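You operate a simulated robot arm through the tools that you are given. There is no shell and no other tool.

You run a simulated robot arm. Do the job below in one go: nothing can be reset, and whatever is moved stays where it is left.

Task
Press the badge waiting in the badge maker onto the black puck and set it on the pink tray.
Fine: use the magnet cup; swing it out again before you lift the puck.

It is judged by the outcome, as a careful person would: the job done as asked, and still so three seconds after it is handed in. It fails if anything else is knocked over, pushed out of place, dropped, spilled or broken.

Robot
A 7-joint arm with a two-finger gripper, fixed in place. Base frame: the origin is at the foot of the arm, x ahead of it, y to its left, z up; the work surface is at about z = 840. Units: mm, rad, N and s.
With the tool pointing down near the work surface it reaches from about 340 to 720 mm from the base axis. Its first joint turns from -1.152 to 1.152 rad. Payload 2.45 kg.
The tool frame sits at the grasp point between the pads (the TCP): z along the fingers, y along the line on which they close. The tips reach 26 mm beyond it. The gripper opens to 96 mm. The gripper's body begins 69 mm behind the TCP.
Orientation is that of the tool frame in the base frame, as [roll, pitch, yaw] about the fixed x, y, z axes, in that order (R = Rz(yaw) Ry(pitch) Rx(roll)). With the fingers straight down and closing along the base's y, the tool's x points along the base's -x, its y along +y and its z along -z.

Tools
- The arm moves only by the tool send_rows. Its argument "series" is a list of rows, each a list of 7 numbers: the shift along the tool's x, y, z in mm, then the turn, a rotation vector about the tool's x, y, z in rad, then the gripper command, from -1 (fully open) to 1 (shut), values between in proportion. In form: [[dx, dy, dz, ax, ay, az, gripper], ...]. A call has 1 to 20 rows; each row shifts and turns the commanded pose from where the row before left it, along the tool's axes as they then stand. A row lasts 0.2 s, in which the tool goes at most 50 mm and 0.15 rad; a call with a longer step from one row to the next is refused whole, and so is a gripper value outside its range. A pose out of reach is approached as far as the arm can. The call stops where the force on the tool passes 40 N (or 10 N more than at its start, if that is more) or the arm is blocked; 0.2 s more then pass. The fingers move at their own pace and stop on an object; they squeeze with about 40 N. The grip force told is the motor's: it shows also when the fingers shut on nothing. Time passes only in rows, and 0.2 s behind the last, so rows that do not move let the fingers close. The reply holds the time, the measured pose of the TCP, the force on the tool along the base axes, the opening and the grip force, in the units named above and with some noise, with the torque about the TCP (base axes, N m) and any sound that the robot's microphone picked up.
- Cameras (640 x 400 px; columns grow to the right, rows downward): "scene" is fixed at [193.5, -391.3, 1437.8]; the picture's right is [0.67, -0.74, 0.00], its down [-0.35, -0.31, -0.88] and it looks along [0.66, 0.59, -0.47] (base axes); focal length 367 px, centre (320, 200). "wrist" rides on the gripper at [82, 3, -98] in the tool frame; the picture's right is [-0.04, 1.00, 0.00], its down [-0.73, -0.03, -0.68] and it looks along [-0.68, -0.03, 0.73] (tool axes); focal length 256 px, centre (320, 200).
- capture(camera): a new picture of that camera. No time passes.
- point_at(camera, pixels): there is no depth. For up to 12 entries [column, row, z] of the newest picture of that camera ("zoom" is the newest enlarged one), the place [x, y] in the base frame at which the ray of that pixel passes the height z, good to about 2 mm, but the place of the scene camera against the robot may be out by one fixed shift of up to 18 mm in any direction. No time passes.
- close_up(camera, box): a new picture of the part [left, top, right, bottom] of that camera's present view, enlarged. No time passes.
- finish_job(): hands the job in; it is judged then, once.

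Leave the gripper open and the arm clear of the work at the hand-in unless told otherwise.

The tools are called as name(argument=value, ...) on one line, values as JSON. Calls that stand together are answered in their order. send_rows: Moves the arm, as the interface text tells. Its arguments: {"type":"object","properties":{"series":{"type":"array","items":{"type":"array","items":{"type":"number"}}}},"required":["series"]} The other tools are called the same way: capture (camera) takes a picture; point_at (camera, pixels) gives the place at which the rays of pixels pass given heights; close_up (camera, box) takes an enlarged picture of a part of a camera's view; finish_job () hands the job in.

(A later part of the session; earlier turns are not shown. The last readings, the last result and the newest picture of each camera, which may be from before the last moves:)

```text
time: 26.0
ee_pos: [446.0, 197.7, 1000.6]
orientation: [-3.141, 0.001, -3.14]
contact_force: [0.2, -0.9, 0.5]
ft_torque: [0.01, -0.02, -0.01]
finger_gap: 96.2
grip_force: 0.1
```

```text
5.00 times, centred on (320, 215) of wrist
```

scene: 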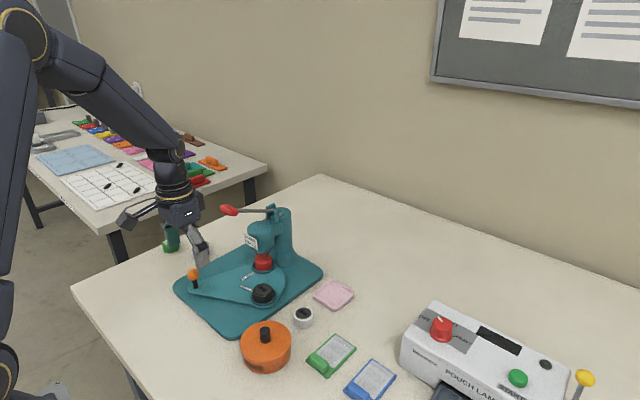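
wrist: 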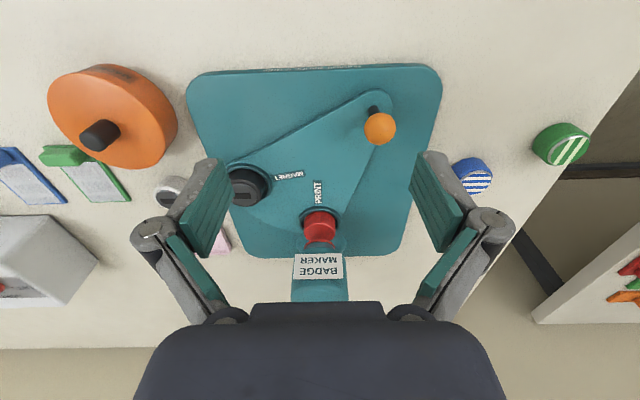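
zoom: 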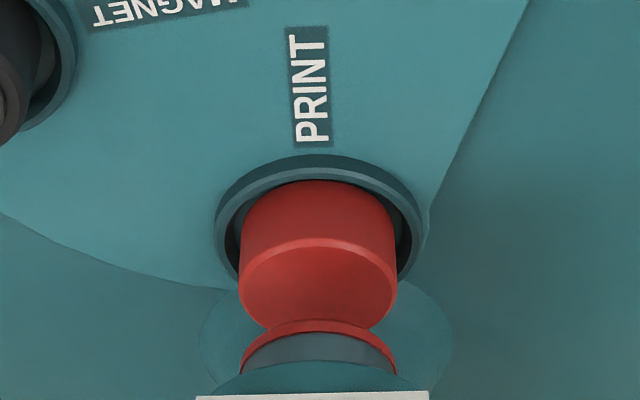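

I'll query ring and arc points in this last zoom (5×), with heights 866 for the rim and 861 for the plate top.

point_at(camera="zoom", pixels=[[216, 240, 866], [423, 240, 866], [319, 167, 866], [319, 157, 861], [3, 214, 861], [60, 246, 861], [120, 270, 861], [180, 285, 861], [307, 30, 861], [313, 147, 861], [430, 210, 861], [527, 0, 861]])

close_up(camera="wrist", box=[220, 140, 330, 210])

```text
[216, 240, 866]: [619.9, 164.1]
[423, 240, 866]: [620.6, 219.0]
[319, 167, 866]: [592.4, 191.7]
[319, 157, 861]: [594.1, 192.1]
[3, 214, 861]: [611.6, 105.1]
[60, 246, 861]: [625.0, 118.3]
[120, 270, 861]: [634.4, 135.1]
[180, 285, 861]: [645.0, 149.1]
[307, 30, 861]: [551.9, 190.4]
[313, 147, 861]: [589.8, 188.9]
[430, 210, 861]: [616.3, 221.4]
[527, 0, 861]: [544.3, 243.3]
```

```text
5.71 times, centred on (275, 175) of wrist
```

zoom: 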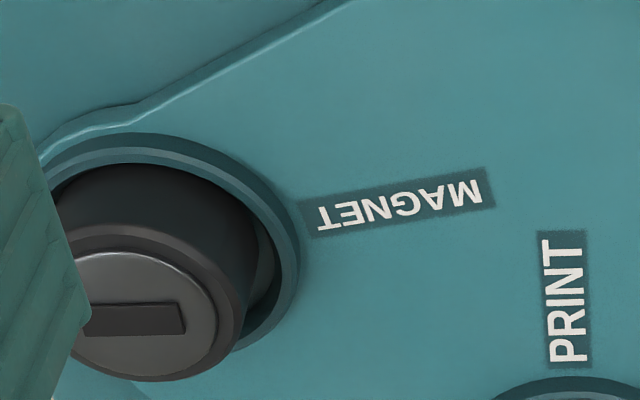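

point_at(camera="zoom", pixels=[[305, 219, 861], [490, 188, 861], [562, 232, 861], [570, 365, 861], [174, 375, 883], [140, 225, 883], [110, 135, 861], [150, 100, 861], [350, 2, 861]])

point_at(camera="wrist", pixels=[[380, 128, 896], [364, 128, 896], [396, 128, 896], [380, 112, 896], [380, 144, 896], [374, 107, 861], [376, 90, 861], [392, 105, 861]])

```text
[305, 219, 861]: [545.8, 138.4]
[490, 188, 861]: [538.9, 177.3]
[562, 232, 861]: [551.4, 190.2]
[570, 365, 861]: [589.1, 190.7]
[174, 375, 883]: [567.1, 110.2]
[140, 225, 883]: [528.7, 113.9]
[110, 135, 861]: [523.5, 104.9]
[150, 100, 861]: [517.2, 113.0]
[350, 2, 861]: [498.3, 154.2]
```

```text
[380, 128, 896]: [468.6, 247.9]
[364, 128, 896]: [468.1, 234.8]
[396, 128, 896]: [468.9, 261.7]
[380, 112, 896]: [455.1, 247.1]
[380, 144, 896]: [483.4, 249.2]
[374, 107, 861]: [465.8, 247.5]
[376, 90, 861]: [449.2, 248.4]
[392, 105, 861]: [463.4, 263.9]
```

The geometry fits well: the label lines meet at the pivot (537,190.3), both cups sit at r≈84.5 and 80° apart, and the knob is at (468,248,896) with r≈90 at 140°. Swinging the knob by +80° about the pivot takes it to about (468,132) and puts the magnet cup under the ram. I'll move above the knob and descend around it.

send_rows(series=[[-11, 25, 0, 0, 0, 0, -0.33], [-11, 25, 0, 0, 0, 0, -0.33], [0, 0, 0, 0, 0, 0, -0.33], [0, 0, 0, 0, 0, 0, -0.33]])

capture(camera="wrist")

```text
time: 27.0
ee_pos: [468.3, 247.5, 999.6]
orientation: [3.14, 0.0, -3.141]
contact_force: [0.0, -0.3, 0.2]
ft_torque: [-0.01, 0.0, -0.02]
finger_gap: 63.8
grip_force: 0.0
```

```text
taken
```

wrist: 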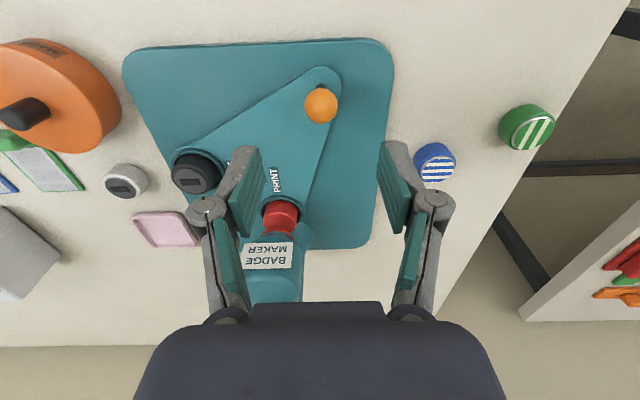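

The ball is at (321,105), centred between the fingers. I'll confirm its place, then descend.

point_at(camera="wrist", pixels=[[321, 105, 896], [305, 105, 896], [338, 105, 896], [321, 88, 896], [321, 122, 896]])

send_rows(series=[[0, 0, 25, 0, 0, 0, -0.33], [0, 0, 25, 0, 0, 0, -0.33], [0, 0, 20, 0, 0, 0, -0.33], [0, 0, 15, 0, 0, 0, -0.33], [0, 0, 0, 0, 0, 0, -0.33]])

capture(camera="wrist")

```text
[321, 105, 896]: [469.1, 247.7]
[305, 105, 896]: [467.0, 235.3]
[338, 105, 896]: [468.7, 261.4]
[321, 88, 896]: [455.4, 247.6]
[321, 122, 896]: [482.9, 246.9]
```

```text
time: 28.2
ee_pos: [468.5, 247.6, 914.7]
orientation: [3.141, 0.0, 3.14]
contact_force: [1.6, -0.7, -0.5]
ft_torque: [-0.01, 0.03, 0.02]
finger_gap: 63.3
grip_force: 0.0
```

```text
taken
```

wrist: 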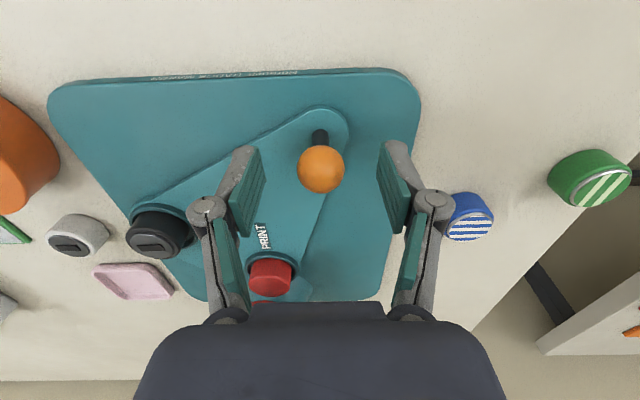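

The ball centre comes out at z≈898. I'll descend another 17 mm and close gently on it.

send_rows(series=[[0, 0, 9, 0, 0, 0, -0.33], [0, 0, 8, 0, 0, 0, -0.33], [0, 0, 0, 0, 0, 0, 0.1], [0, 0, 0, 0, 0, 0, 0.4], [0, 0, 0, 0, 0, 0, 1], [0, 0, 0, 0, 0, 0, 1], [0, 0, 0, 0, 0, 0, 1]])

capture(camera="wrist")

```text
time: 29.8
ee_pos: [468.2, 246.3, 898.9]
orientation: [3.141, 0.0, -3.138]
contact_force: [-3.0, 4.9, -1.1]
ft_torque: [0.03, 0.0, 0.07]
finger_gap: 25.2
grip_force: 45.0
```

```text
taken
```

wrist: 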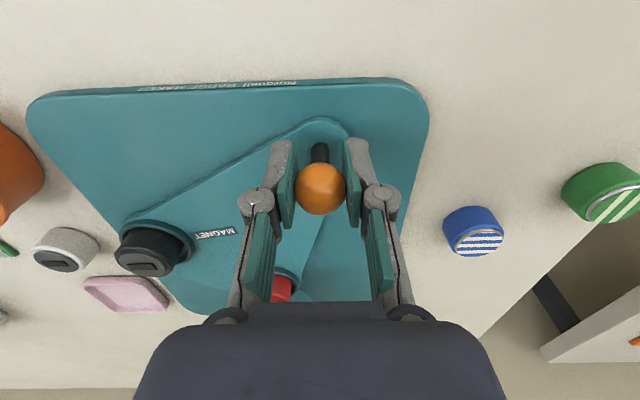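

The ball is gripped at 25.2 mm. Now a small test: two rows of 5° each about the pivot, to see whether the plate follows with low force.

send_rows(series=[[4.78, -6.23, 0, 0, 0, 0, 1], [4.22, -6.62, 0, 0, 0, 0, 1], [0, 0, 0, 0, 0, 0, 1]])

capture(camera="wrist")

close_up(camera="scene", box=[160, 190, 340, 345])

```text
time: 30.6
ee_pos: [458.0, 233.9, 898.6]
orientation: [3.14, -0.001, -3.137]
contact_force: [-10.4, 13.7, 4.3]
ft_torque: [0.07, -0.32, 0.59]
finger_gap: 24.9
grip_force: 45.9
```

```text
taken
```

wrist: 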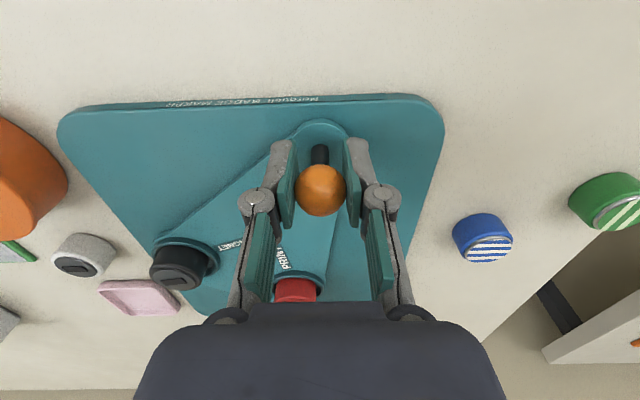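

```text
2.58 times, centred on (250, 268) of scene
```

zoom: 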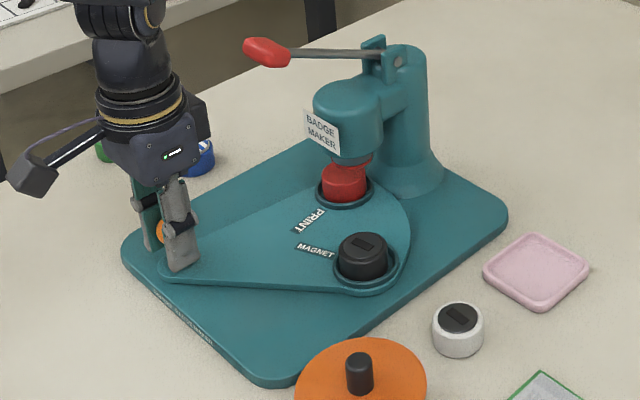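

The plate follows: the PRINT cup has started to leave the ram and the magnet cup is moving in, with about 17 N of drag. I'll continue along the arc in small groups.

send_rows(series=[[3.63, -6.96, 0, 0, 0, 0, 1], [3.0, -7.26, 0, 0, 0, 0, 1], [2.36, -7.49, 0, 0, 0, 0, 1], [1.7, -7.66, 0, 0, 0, 0, 1], [0, 0, 0, 0, 0, 0, 1]])

close_up(camera="scene", box=[160, 190, 340, 345])

```text
time: 31.8
ee_pos: [449.5, 205.2, 898.2]
orientation: [-3.139, 0.0, -3.141]
contact_force: [-2.9, 6.3, -9.2]
ft_torque: [0.01, -0.19, 0.58]
finger_gap: 25.1
grip_force: 44.9
```

```text
2.58 times, centred on (250, 268) of scene
```

zoom: 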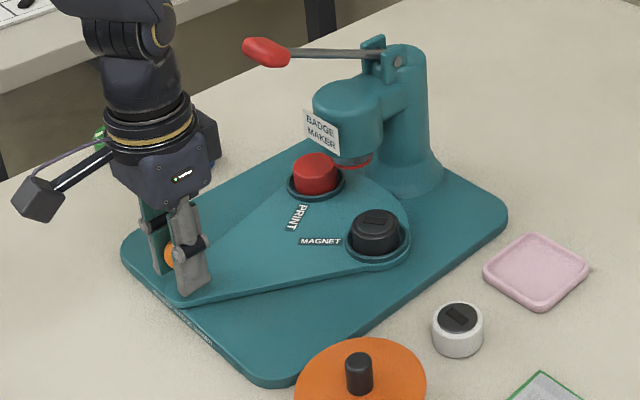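

It's going smoothly, with both pucks sitting steady in their cups. I'll continue through the middle of the arc.

send_rows(series=[[1.03, -7.79, 0, 0, 0, 0, 1], [0.34, -7.84, 0, 0, 0, 0, 1], [-0.34, -7.84, 0, 0, 0, 0, 1], [-1.03, -7.79, 0, 0, 0, 0, 1], [-1.7, -7.66, 0, 0, 0, 0, 1], [0, 0, 0, 0, 0, 0, 1]])

close_up(camera="scene", box=[160, 190, 340, 345])

```text
time: 33.2
ee_pos: [450.1, 166.2, 898.3]
orientation: [3.141, 0.001, 3.141]
contact_force: [-1.0, 5.1, -1.8]
ft_torque: [0.06, 0.0, 0.49]
finger_gap: 25.0
grip_force: 44.8
```

```text
2.58 times, centred on (250, 268) of scene
```

zoom: 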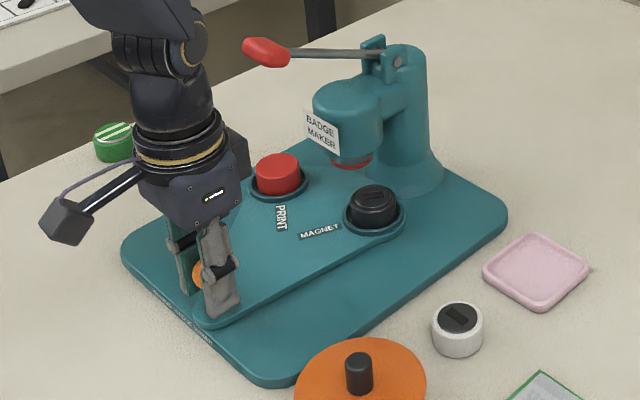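

The magnet cup is nearly under the ram. I'll do the remaining 25°, watching for the stop.

send_rows(series=[[-2.36, -7.49, 0, 0, 0, 0, 1], [-3.0, -7.26, 0, 0, 0, 0, 1], [-3.63, -6.96, 0, 0, 0, 0, 1], [-4.22, -6.62, 0, 0, 0, 0, 1], [0, 0, 0, 0, 0, 0, 1]])

close_up(camera="scene", box=[160, 190, 340, 345])

```text
time: 34.4
ee_pos: [463.7, 136.3, 899.2]
orientation: [-3.141, 0.0, -3.14]
contact_force: [-2.7, 2.6, -7.4]
ft_torque: [-0.03, -0.01, 0.39]
finger_gap: 25.0
grip_force: 44.1
```

```text
2.58 times, centred on (250, 268) of scene
```

zoom: 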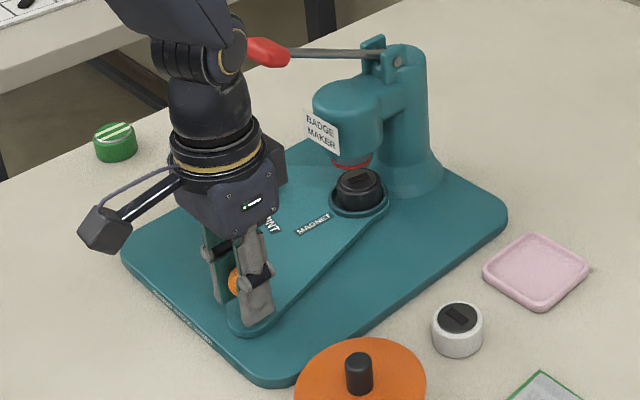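

At about 216°. I'll go the last 4–5°, then nudge slightly to feel for a stop or detent.

send_rows(series=[[-2.4, -3.2, 0, 0, 0, 0, 1], [-2.4, -3.1, 0, 0, 0, 0, 1], [0, 0, 0, 0, 0, 0, 1]])

send_rows(series=[[-1.3, -1.5, 0, 0, 0, 0, 1], [0, 0, 0, 0, 0, 0, 1]])

close_up(camera="scene", box=[220, 220, 310, 300])

```text
time: 35.2
ee_pos: [467.2, 132.4, 897.4]
orientation: [3.139, -0.002, 3.141]
contact_force: [-11.0, 17.3, -11.9]
ft_torque: [0.15, -0.45, 0.11]
finger_gap: 25.0
grip_force: 45.1
```

```text
time: 35.8
ee_pos: [468.1, 132.2, 898.9]
orientation: [3.14, -0.005, -3.136]
contact_force: [-26.3, 24.6, -1.2]
ft_torque: [-0.07, -0.04, 0.05]
finger_gap: 25.1
grip_force: 45.4
```

```text
5.00 times, centred on (265, 260) of scene
```

zoom: 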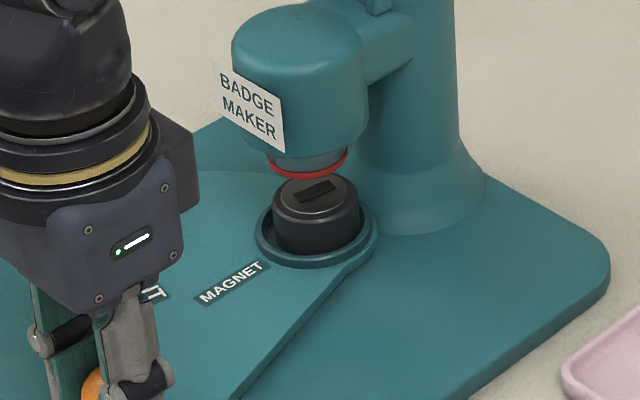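

The force rose to 36 N without further movement, so the plate is against its stop with the magnet cup under the ram. I'll relax the push, release the knob and rise straight up.

send_rows(series=[[1.3, 1.5, 0, 0, 0, 0, 1], [0.6, 0.7, 0, 0, 0, 0, 1], [0, 0, 0, 0, 0, 0, 0.4], [0, 0, 0, 0, 0, 0, 0.0], [0, 0, 0, 0, 0, 0, -0.33], [0, 0, 0, 0, 0, 0, -0.33]])

capture(camera="wrist")

```text
time: 37.2
ee_pos: [467.5, 131.3, 899.8]
orientation: [-3.141, 0.003, -3.139]
contact_force: [-0.3, 0.1, -0.3]
ft_torque: [-0.05, -0.03, 0.0]
finger_gap: 63.9
grip_force: 0.1
```

```text
taken
```

wrist: 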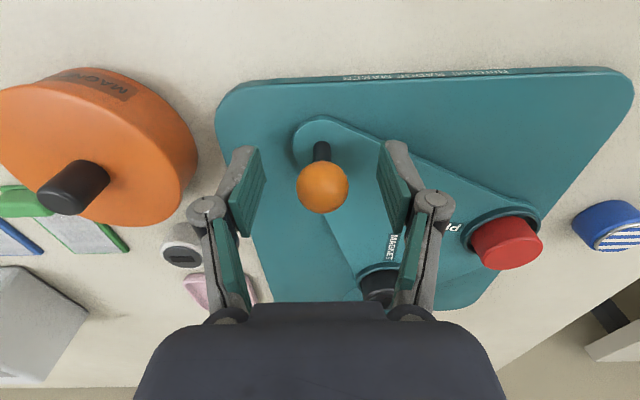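

Knob released, forces zero. I'll rise 100 mm, move back in −x, and go up to look at the lever grip from (400,190,1150).

send_rows(series=[[0, 0, -25, 0, 0, 0, -0.33], [0, 0, -40, 0, 0, 0, -0.33], [10, 0, -45, 0, 0, 0, -0.33], [20, 10, -40, 0, 0, 0, -0.33], [20, 15, -40, 0, 0, 0, -1], [17, 16, -40, 0, 0, 0, -1], [0, 18, -20, 0, 0, 0, -1], [0, 0, 0, 0, 0, 0, -1]])

capture(camera="wrist")

capture(camera="scene")

```text
time: 39.0
ee_pos: [400.6, 190.3, 1151.6]
orientation: [-3.141, 0.0, -3.141]
contact_force: [-0.6, -0.2, 0.4]
ft_torque: [-0.01, 0.03, -0.03]
finger_gap: 95.9
grip_force: 0.2
```

```text
taken
```

wrist: 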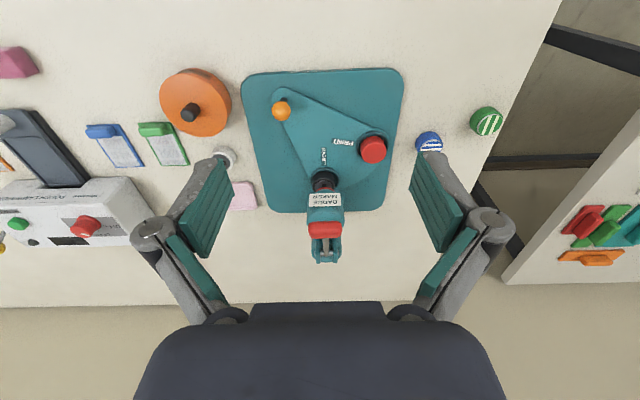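

```text
taken
```

scene: 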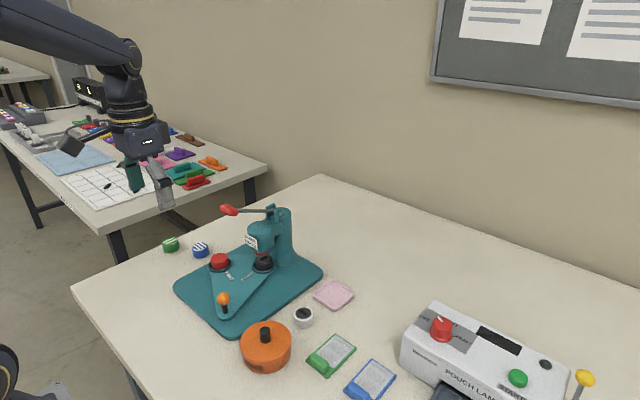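

The plate is swung: black puck under the ram, PRINT cup with the red piece out to the left. I'll zoom in on the lever grip at (325,229) to measure it.

close_up(camera="wrist", box=[295, 160, 355, 270])

point_at(camera="wrist", pixels=[[325, 229, 1054], [308, 229, 1054], [343, 229, 1054], [325, 221, 1065], [325, 236, 1045], [325, 252, 1000], [325, 180, 861], [323, 180, 883]])

close_up(camera="scene", box=[210, 195, 300, 275])

```text
3.64 times, centred on (325, 215) of wrist
```

zoom: 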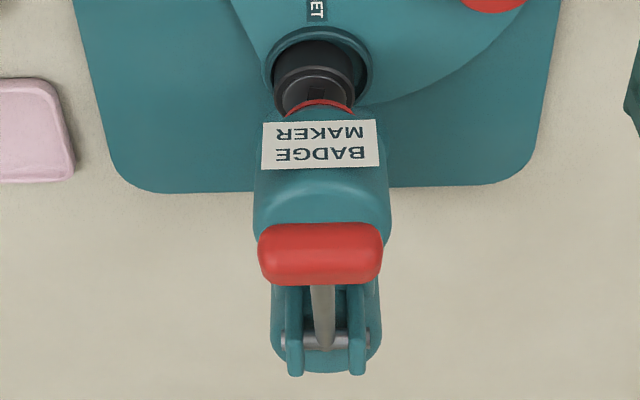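

```text
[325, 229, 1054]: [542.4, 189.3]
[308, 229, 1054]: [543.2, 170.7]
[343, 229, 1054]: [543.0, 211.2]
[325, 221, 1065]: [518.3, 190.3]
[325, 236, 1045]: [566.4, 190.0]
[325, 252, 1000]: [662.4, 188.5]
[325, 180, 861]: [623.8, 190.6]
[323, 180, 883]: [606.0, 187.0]
```

```text
5.00 times, centred on (255, 235) of scene
```

zoom: 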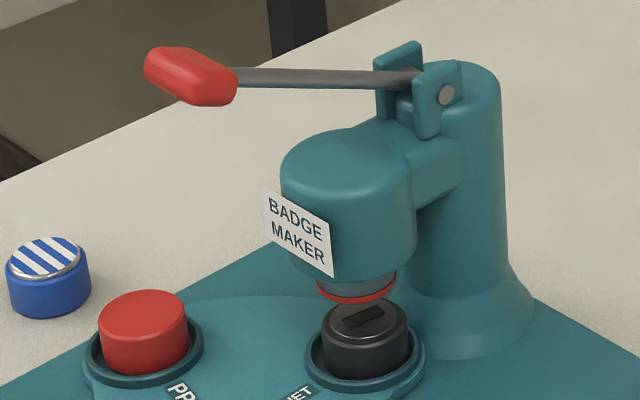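

The lever grip centre triangulates to ≈(545,190,1051), about 41 mm wide in y; its pivot is ≈(670,190,999). I'll press it from above with shut fingers. First I'll move over it at z≈1150 and shut the gripper.

send_rows(series=[[-36, 0, 0, 0, 0, 0, 1], [-36, 0, 0, 0, 0, 0, 1], [-36, 0, 0, 0, 0, 0, 1], [-37, 0, 0, 0, 0, 0, 1], [0, 0, 0, 0, 0, 0, 1], [0, 0, 0, 0, 0, 0, 1], [0, 0, 0, 0, 0, 0, 1]])

capture(camera="wrist")

capture(camera="scene")

```text
time: 40.6
ee_pos: [546.1, 187.4, 1150.9]
orientation: [-3.14, -0.001, -3.141]
contact_force: [-0.2, -0.6, -0.7]
ft_torque: [0.0, -0.01, 0.02]
finger_gap: 0.1
grip_force: 28.3
```

```text
taken
```

wrist: 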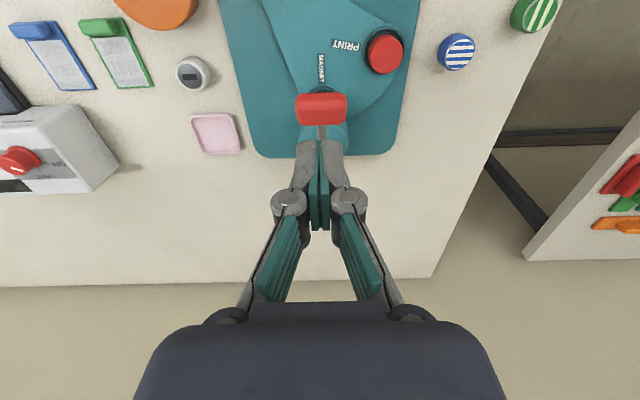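

```text
taken
```

scene: 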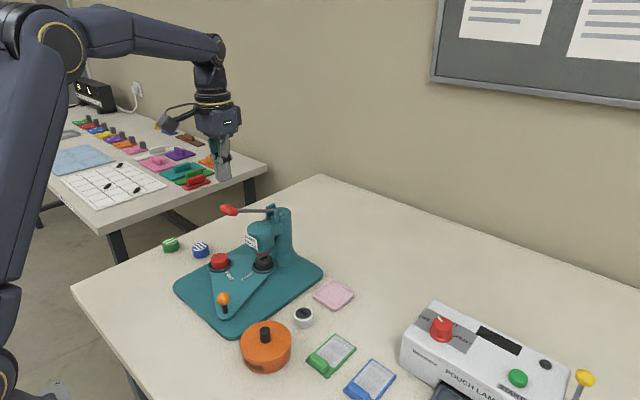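

The grip is at (321,109) in the wrist view, right in line under the finger tips. I'll descend towards its top (expected contact near TCP z≈1089).

point_at(camera="wrist", pixels=[[321, 109, 1052], [321, 94, 1060], [321, 125, 1050], [296, 109, 1052], [347, 109, 1052]])

send_rows(series=[[0, 1, 20, 0, 0, 0, 1], [0, 0, 20, 0, 0, 0, 1], [0, 0, 12, 0, 0, 0, 1], [0, 0, 4, 0, 0, 0, 1], [0, 0, 0, 0, 0, 0, 1]])

capture(camera="wrist")

close_up(camera="scene", box=[190, 130, 310, 290])

```text
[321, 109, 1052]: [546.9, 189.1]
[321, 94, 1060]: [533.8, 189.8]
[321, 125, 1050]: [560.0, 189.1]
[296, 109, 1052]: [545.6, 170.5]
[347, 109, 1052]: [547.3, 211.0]
```

```text
time: 41.8
ee_pos: [544.8, 190.7, 1093.5]
orientation: [-3.141, 0.002, 3.141]
contact_force: [-0.2, 0.3, 0.5]
ft_torque: [0.03, 0.03, 0.01]
finger_gap: 0.1
grip_force: 28.6
```

```text
taken
```

wrist: 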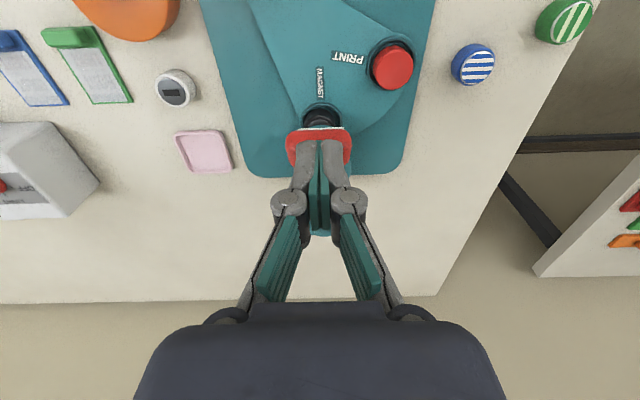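

```text
2.50 times, centred on (250, 210) of scene
```

zoom: 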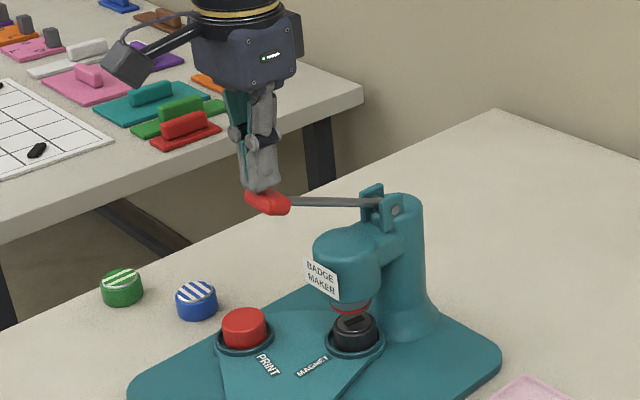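

The tips are just above the grip. I'll press slowly, following the lever's arc (down and slightly towards the robot), a few millimetres per row.

send_rows(series=[[0.5, 0, 3, 0, 0, 0, 1], [1.0, 0, 3, 0, 0, 0, 1], [1.2, 0, 3, 0, 0, 0, 1], [1.2, 0, 3, 0, 0, 0, 1], [0, 0, 0, 0, 0, 0, 1]])

close_up(camera="scene", box=[190, 130, 310, 290])

```text
time: 43.0
ee_pos: [542.5, 192.2, 1080.8]
orientation: [3.141, 0.002, -3.141]
contact_force: [0.2, -0.4, 0.2]
ft_torque: [-0.02, 0.0, 0.0]
finger_gap: 6.0
grip_force: 29.1
```

```text
2.50 times, centred on (250, 210) of scene
```

zoom: 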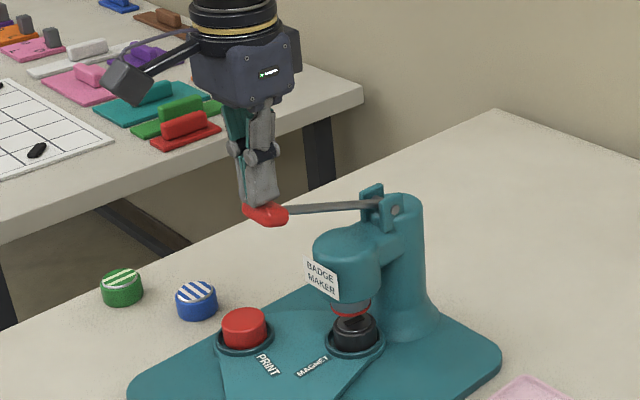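

The lever has started down, but the finger gap reads 6 mm, so something is prying the fingers apart. I'll take a closer look.

capture(camera="wrist")

close_up(camera="wrist", box=[270, 110, 370, 220])

close_up(camera="scene", box=[215, 180, 275, 230])

```text
taken
```

wrist: 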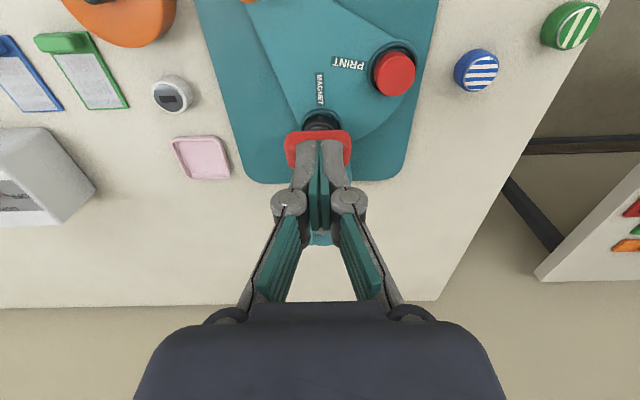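

```text
3.64 times, centred on (320, 165) of wrist
```

zoom: 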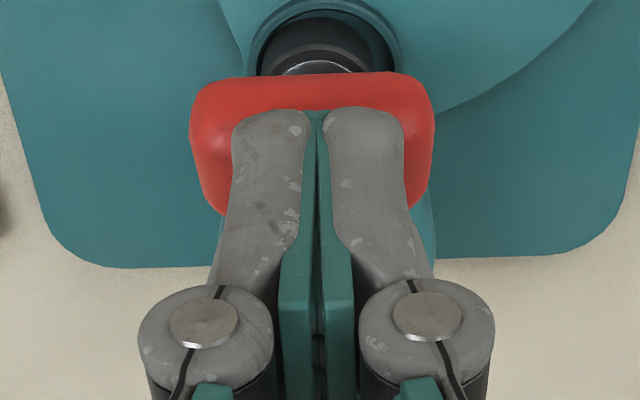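

```text
8.00 times, centred on (245, 205) of scene
```

zoom: 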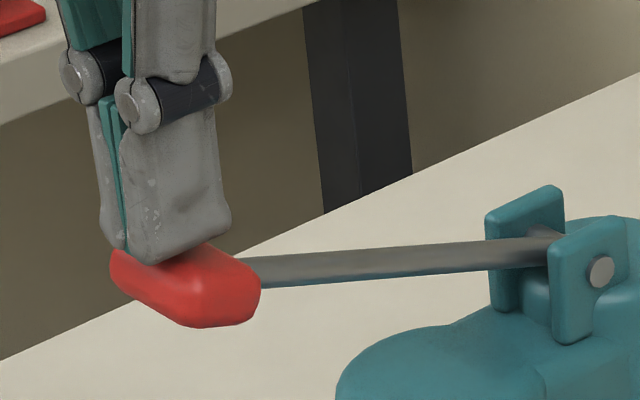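

The tips still sit on top of the grip; the fingers just spread slightly on its rounded top. The lever moves with almost no resistance so far. I'll keep pressing along the arc.

send_rows(series=[[1.2, 0, 3.5, 0, 0, 0, 1], [1.1, 0, 3.5, 0, 0, 0, 1], [1.0, 0, 3.5, 0, 0, 0, 1], [0.9, 0, 3.5, 0, 0, 0, 1], [0, 0, 0, 0, 0, 0, 1]])

close_up(camera="scene", box=[200, 180, 300, 290])

```text
time: 44.2
ee_pos: [536.8, 191.7, 1067.4]
orientation: [-3.141, 0.0, 3.141]
contact_force: [-1.5, -0.5, 1.2]
ft_torque: [0.04, -0.02, 0.01]
finger_gap: 6.0
grip_force: 28.2
```

```text
3.64 times, centred on (250, 235) of scene
```

zoom: 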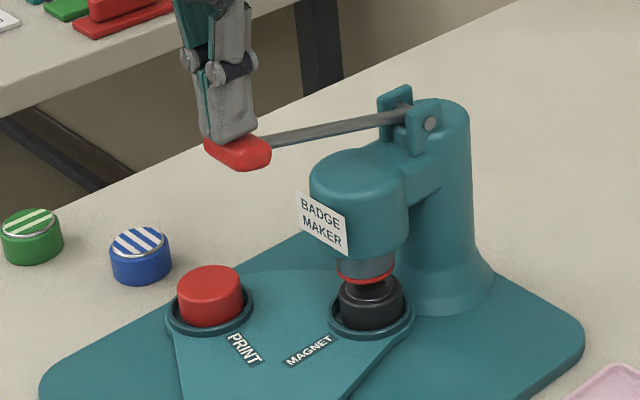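

The ram is visibly descending toward the puck. I'll continue.

send_rows(series=[[0.8, 0, 3.5, 0, 0, 0, 1], [0.7, 0, 3.5, 0, 0, 0, 1], [0.6, 0, 3.5, 0, 0, 0, 1], [0.5, 0, 3.5, 0, 0, 0, 1], [0.4, 0, 3.5, 0, 0, 0, 1], [0, 0, 0, 0, 0, 0, 1]])

close_up(camera="scene", box=[200, 180, 300, 290])

```text
time: 45.6
ee_pos: [534.4, 191.5, 1049.6]
orientation: [-3.14, 0.0, -3.141]
contact_force: [-0.6, 0.8, 1.5]
ft_torque: [0.05, 0.01, -0.01]
finger_gap: 5.9
grip_force: 29.1
```

```text
3.64 times, centred on (250, 235) of scene
```

zoom: 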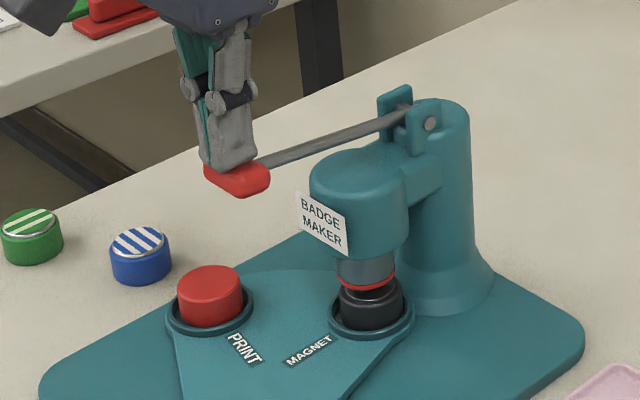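

The ram is almost at the puck. I'll continue in smaller steps, expecting the force to rise.

send_rows(series=[[0.3, 0, 3, 0, 0, 0, 1], [0.2, 0, 3, 0, 0, 0, 1], [0.1, 0, 3, 0, 0, 0, 1], [0, 0, 0, 0, 0, 0, 1]])

close_up(camera="scene", box=[200, 180, 300, 290])

```text
time: 46.6
ee_pos: [533.9, 191.5, 1041.3]
orientation: [3.141, 0.002, -3.142]
contact_force: [0.4, -0.8, 1.3]
ft_torque: [0.0, -0.01, 0.03]
finger_gap: 6.3
grip_force: 28.7
```

```text
3.64 times, centred on (250, 235) of scene
```

zoom: 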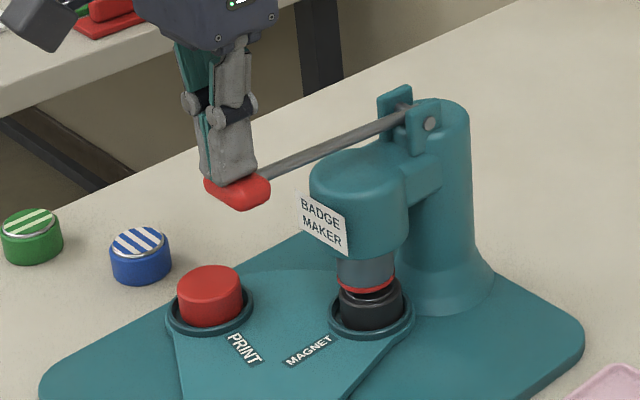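

The ram is now about at the puck top, and the force is still low. I'll keep going down.

send_rows(series=[[0, 0, 3, 0, 0, 0, 1], [-0.1, 0, 3, 0, 0, 0, 1], [-0.2, 0, 3, 0, 0, 0, 1], [0, 0, 0, 0, 0, 0, 1]])

close_up(camera="scene", box=[200, 180, 300, 290])

```text
time: 47.6
ee_pos: [533.0, 191.3, 1031.5]
orientation: [-3.14, 0.001, -3.139]
contact_force: [-1.1, 0.2, 2.5]
ft_torque: [0.03, 0.02, 0.0]
finger_gap: 6.0
grip_force: 28.4
```

```text
3.64 times, centred on (250, 235) of scene
```

zoom: 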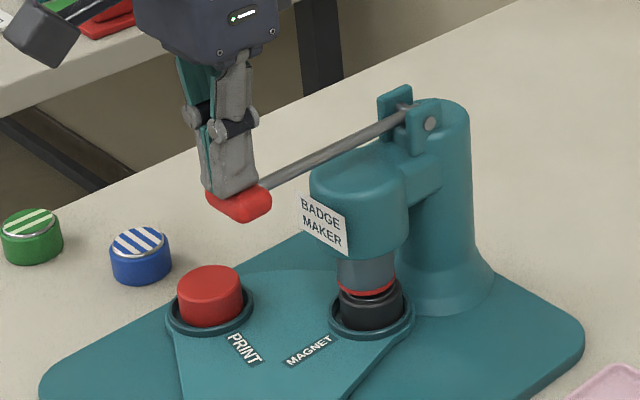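

send_rows(series=[[-0.3, 0, 3, 0, 0, 0, 1], [-0.4, 0, 3, 0, 0, 0, 1], [-0.5, 0, 3, 0, 0, 0, 1], [0, 0, 0, 0, 0, 0, 1]])

close_up(camera="scene", box=[245, 230, 290, 285])

close_up(camera="scene", box=[200, 180, 300, 290])

```text
time: 48.6
ee_pos: [534.0, 192.4, 1023.4]
orientation: [3.14, 0.0, 3.142]
contact_force: [-3.1, -0.2, 3.6]
ft_torque: [0.0, 0.03, 0.01]
finger_gap: 5.9
grip_force: 28.5
```

```text
7.27 times, centred on (268, 258) of scene
```

zoom: 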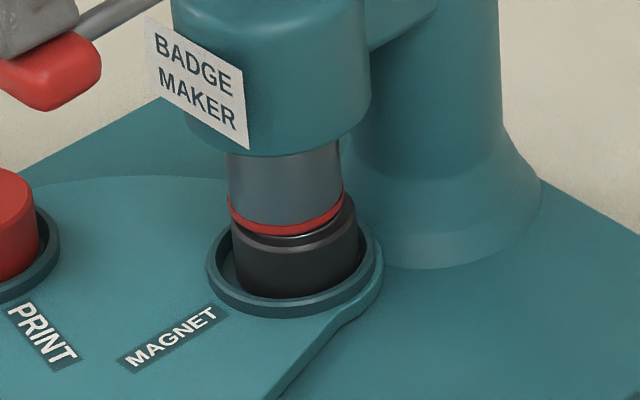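

```text
3.64 times, centred on (250, 235) of scene
```

zoom: 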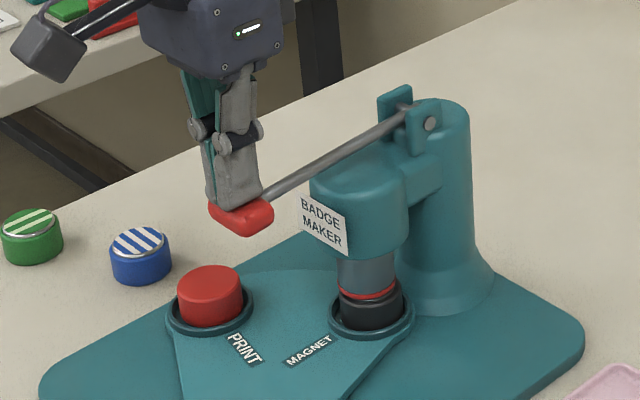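

The badge rim is just about at the puck's top and well centred. I'll keep pressing.

send_rows(series=[[-0.6, 0, 3, 0, 0, 0, 1], [-0.7, 0, 3, 0, 0, 0, 1], [-0.7, 0, 3, 0, 0, 0, 1], [0, 0, 0, 0, 0, 0, 1]])

close_up(camera="scene", box=[200, 190, 300, 290])

```text
time: 49.6
ee_pos: [537.9, 192.5, 1014.4]
orientation: [-3.141, 0.001, 3.14]
contact_force: [-2.2, -0.4, 3.2]
ft_torque: [-0.03, -0.02, 0.0]
finger_gap: 5.9
grip_force: 28.6
```

```text
4.00 times, centred on (250, 240) of scene
```

zoom: 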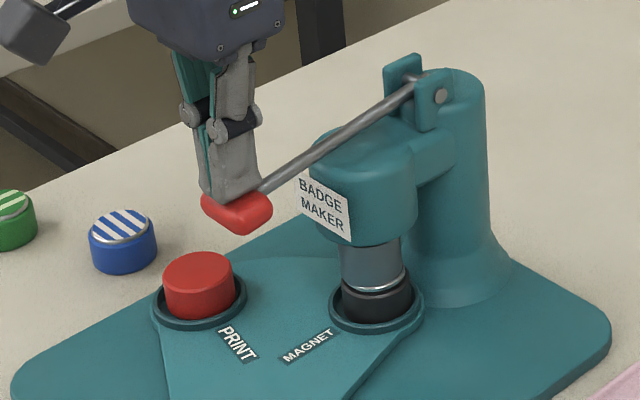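

The red rim has gone and a silver rim shows at the puck top, so the badge looks to be seated. I'll zoom in.

close_up(camera="scene", box=[250, 240, 290, 280])

send_rows(series=[[-0.5, 0, 2, 0, 0, 0, 1], [-0.5, 0, 2, 0, 0, 0, 1], [0, 0, 0, 0, 0, 0, 1]])

close_up(camera="scene", box=[200, 190, 300, 290])

```text
10.00 times, centred on (270, 260) of scene
```

zoom: 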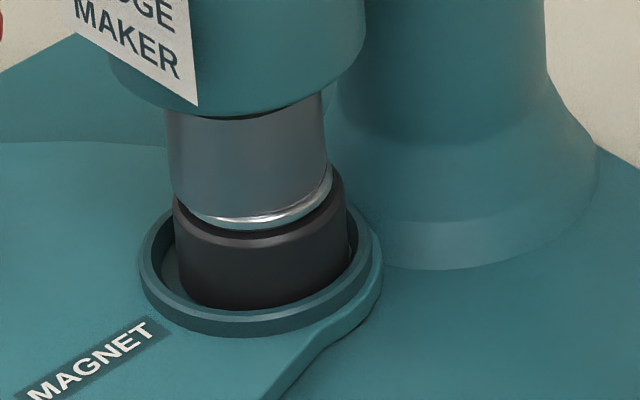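

```text
time: 50.4
ee_pos: [537.5, 191.9, 1009.5]
orientation: [-3.14, 0.001, -3.14]
contact_force: [-2.8, 0.8, 2.7]
ft_torque: [-0.03, 0.03, 0.01]
finger_gap: 6.0
grip_force: 28.2
```

```text
4.00 times, centred on (250, 240) of scene
```

zoom: 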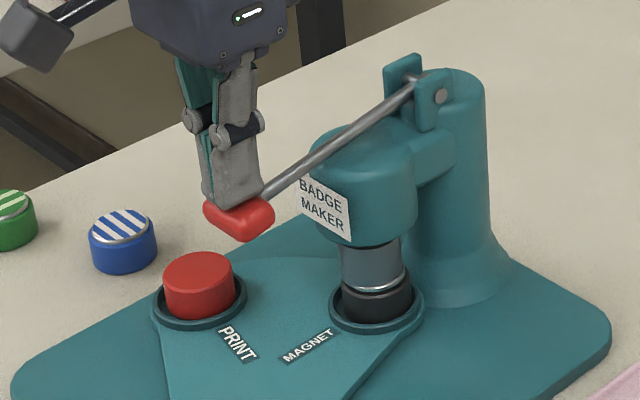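

The badge now sits on the puck under the ram. I'll press on to a firm stop, in 2 mm rows, so it is properly pressed home.

send_rows(series=[[-0.5, 0, 2, 0, 0, 0, 1], [-0.5, 0, 2, 0, 0, 0, 1], [-0.5, 0, 2, 0, 0, 0, 1], [0, 0, 0, 0, 0, 0, 1]])

close_up(camera="scene", box=[200, 190, 300, 290])

```text
time: 51.4
ee_pos: [539.3, 191.1, 1007.1]
orientation: [3.139, 0.004, 3.141]
contact_force: [-5.8, -2.4, 14.9]
ft_torque: [-0.05, 0.01, -0.01]
finger_gap: 6.1
grip_force: 28.8
stopped in row 4: the force on the tool passed its limit at 41 N (the readings are from after the stop); the commanded pose is now the measured one
```

```text
4.00 times, centred on (250, 240) of scene
```

zoom: 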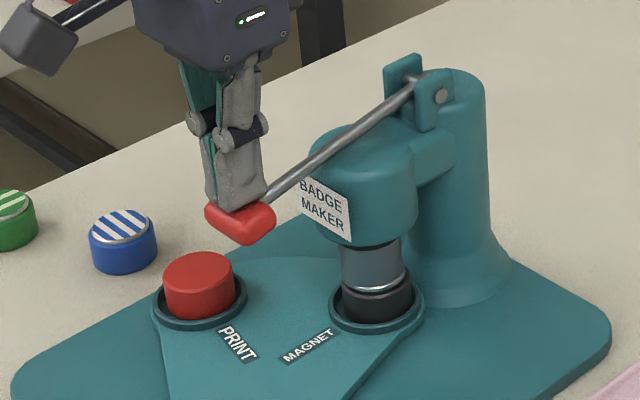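

A firm stop at 41 N: the press has bottomed out. I'll now rise slowly along the arc and see whether the lever springs back by itself.

send_rows(series=[[0.8, 0, -4, 0, 0, 0, 1], [0.8, 0, -5, 0, 0, 0, 1], [0.8, 0, -6, 0, 0, 0, 1], [0.5, 0, -6, 0, 0, 0, 1], [0, 0, 0, 0, 0, 0, 1]])

close_up(camera="scene", box=[200, 180, 300, 290])

```text
time: 52.6
ee_pos: [537.2, 192.0, 1026.1]
orientation: [-3.141, 0.003, 3.141]
contact_force: [0.5, -1.4, 3.1]
ft_torque: [-0.05, -0.06, 0.01]
finger_gap: 6.0
grip_force: 28.3
```

```text
3.64 times, centred on (250, 235) of scene
```

zoom: 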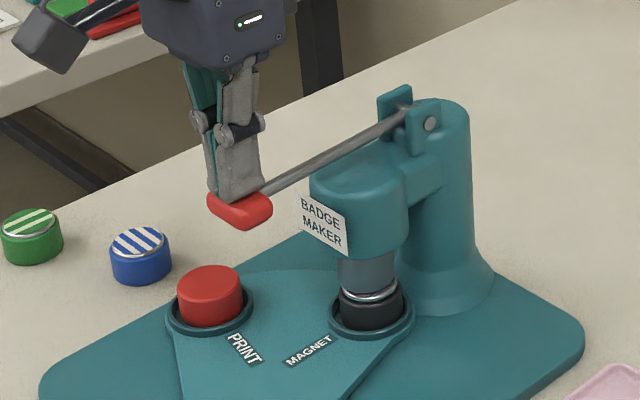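

The lever follows the fingers up by its spring. I'll keep rising slowly to its upper rest.

send_rows(series=[[0.2, 0, -8, 0, 0, 0, 1], [0, 0, -8, 0, 0, 0, 1], [-0.8, 0, -8, 0, 0, 0, 1], [-1.5, 0, -8, 0, 0, 0, 1], [-2.2, 0, -8, 0, 0, 0, 1], [-2.8, 0, -8, 0, 0, 0, 1], [-3, 0, -8, 0, 0, 0, 1], [-2, 0, -8, 0, 0, 0, 1], [0, 0, -8, 0, 0, 0, 1], [0, 0, -15, 0, 0, 0, 1], [0, 0, -20, 0, 0, 0, 1], [0, 0, 0, 0, 0, 0, 1]])

close_up(camera="scene", box=[200, 180, 300, 290])

close_up(camera="scene", box=[245, 235, 290, 280])

```text
time: 55.2
ee_pos: [548.2, 189.2, 1134.0]
orientation: [3.139, 0.004, 3.14]
contact_force: [0.3, 0.5, -0.4]
ft_torque: [0.0, 0.01, -0.01]
finger_gap: 0.0
grip_force: 28.5
```

```text
3.64 times, centred on (250, 235) of scene
```

zoom: 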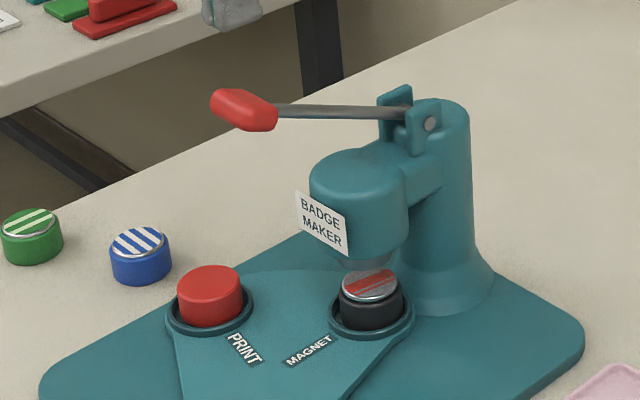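

```text
8.89 times, centred on (268, 258) of scene
```

zoom: 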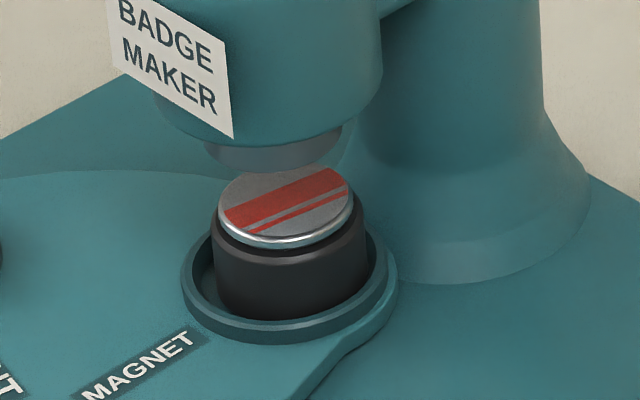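

The badge (grey and red stripes, silver rim) is on the black puck, and the lever has sprung back up. Now I'll swing the cup out again: back off in −x, then go above the knob at (468,132).

send_rows(series=[[30, 0, 0, 0, 0, 0, 1], [30, -15, 0, 0, 0, 0, 0.3], [20, -21, 0, 0, 0, 0, -0.33], [0, -20.5, 20, 0, 0, 0, -0.33], [0, 0, 40, 0, 0, 0, -0.33], [0, 0, 40, 0, 0, 0, -0.33], [0, 0, 34, 0, 0, 0, -0.33], [0, 0, 0, 0, 0, 0, -0.33]])

capture(camera="wrist")

```text
time: 57.0
ee_pos: [468.5, 135.4, 999.6]
orientation: [3.14, 0.004, 3.141]
contact_force: [0.7, -0.3, 0.2]
ft_torque: [0.01, -0.01, 0.0]
finger_gap: 64.1
grip_force: 0.0
```

```text
taken
```

wrist: 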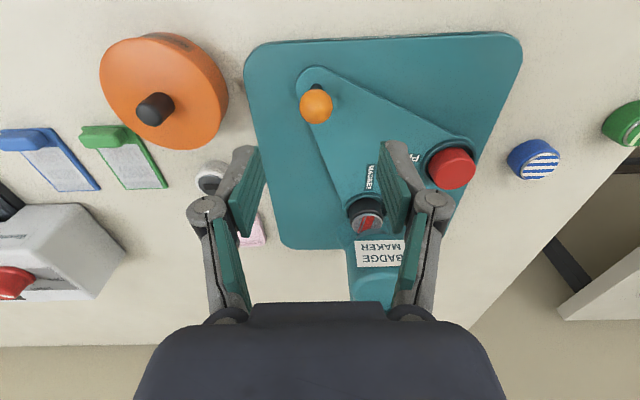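

The ball is at (316,105). I'll check its coordinates at z=898.

point_at(camera="wrist", pixels=[[316, 105, 898], [299, 105, 898], [333, 105, 898]])

send_rows(series=[[0, 0, 0, 0, 0, 0, -0.33]])

```text
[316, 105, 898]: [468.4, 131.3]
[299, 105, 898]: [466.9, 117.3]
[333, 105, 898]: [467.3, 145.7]
```

```text
time: 57.4
ee_pos: [468.6, 135.8, 999.7]
orientation: [-3.141, 0.004, -3.141]
contact_force: [0.2, -0.2, -0.3]
ft_torque: [0.01, -0.03, 0.05]
finger_gap: 63.9
grip_force: 0.1
```

The ball is at (468,131.5) and I'm at y≈135.5, so I'll shift −4 mm in y, descend to z≈898 and close on it.

send_rows(series=[[0.3, -4, 25, 0, 0, 0, -0.33], [0, 0, 30, 0, 0, 0, -0.33], [0, 0, 25, 0, 0, 0, -0.33], [0, 0, 14, 0, 0, 0, -0.33], [0, 0, 7.5, 0, 0, 0, -0.33], [0, 0, 0, 0, 0, 0, -0.33], [0, 0, 0, 0, 0, 0, 0.1], [0, 0, 0, 0, 0, 0, 0.4], [0, 0, 0, 0, 0, 0, 1], [0, 0, 0, 0, 0, 0, 1], [0, 0, 0, 0, 0, 0, 1]])

capture(camera="wrist")

```text
time: 59.8
ee_pos: [469.8, 132.0, 898.9]
orientation: [3.14, 0.003, -3.141]
contact_force: [0.4, 11.8, -4.6]
ft_torque: [0.05, -0.11, 0.04]
finger_gap: 25.0
grip_force: 44.9
```

```text
taken
```

wrist: 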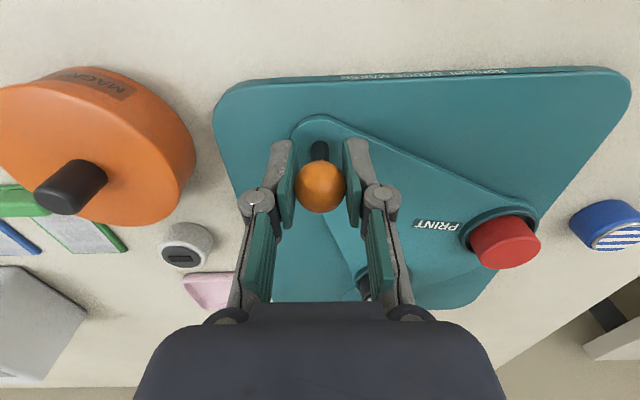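

The ball is gripped. I'll swing back the way it came: the first 40° in small rows.

send_rows(series=[[4.78, 6.23, 0, 0, 0, 0, 1], [4.22, 6.62, 0, 0, 0, 0, 1], [3.63, 6.96, 0, 0, 0, 0, 1], [3.0, 7.26, 0, 0, 0, 0, 1], [2.36, 7.49, 0, 0, 0, 0, 1], [1.7, 7.66, 0, 0, 0, 0, 1], [0, 0, 0, 0, 0, 0, 1]])

close_up(camera="scene", box=[160, 190, 340, 345])

```text
time: 61.4
ee_pos: [448.8, 175.0, 897.9]
orientation: [3.14, 0.001, -3.139]
contact_force: [-5.1, -6.6, 4.0]
ft_torque: [-0.01, -0.02, -0.38]
finger_gap: 24.9
grip_force: 44.4
```

```text
2.58 times, centred on (250, 268) of scene
```

zoom: 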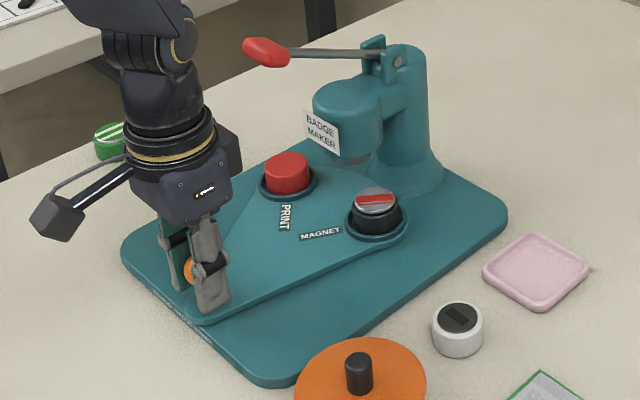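

The badged puck is coming out from under the ram and riding level. I'll continue the arc.

send_rows(series=[[1.03, 7.79, 0, 0, 0, 0, 1], [0.34, 7.84, 0, 0, 0, 0, 1], [-0.34, 7.84, 0, 0, 0, 0, 1], [-1.03, 7.79, 0, 0, 0, 0, 1], [-1.7, 7.66, 0, 0, 0, 0, 1], [-2.36, 7.49, 0, 0, 0, 0, 1], [0, 0, 0, 0, 0, 0, 1]])

close_up(camera="scene", box=[160, 190, 340, 345])

```text
time: 63.0
ee_pos: [453.6, 220.0, 897.9]
orientation: [3.14, 0.005, -3.14]
contact_force: [-2.5, -6.1, 11.2]
ft_torque: [-0.01, 0.12, -0.53]
finger_gap: 25.0
grip_force: 45.0
```

```text
2.58 times, centred on (250, 268) of scene
```

zoom: 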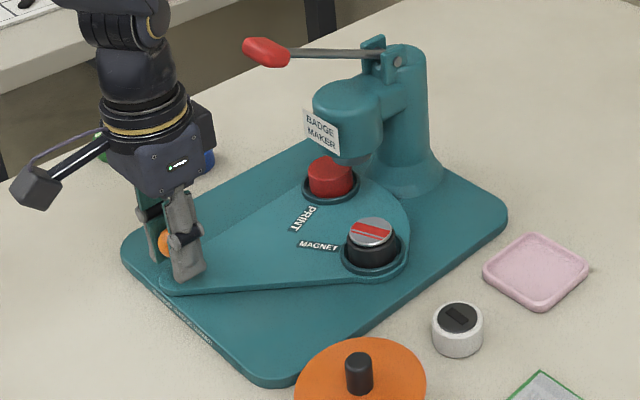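

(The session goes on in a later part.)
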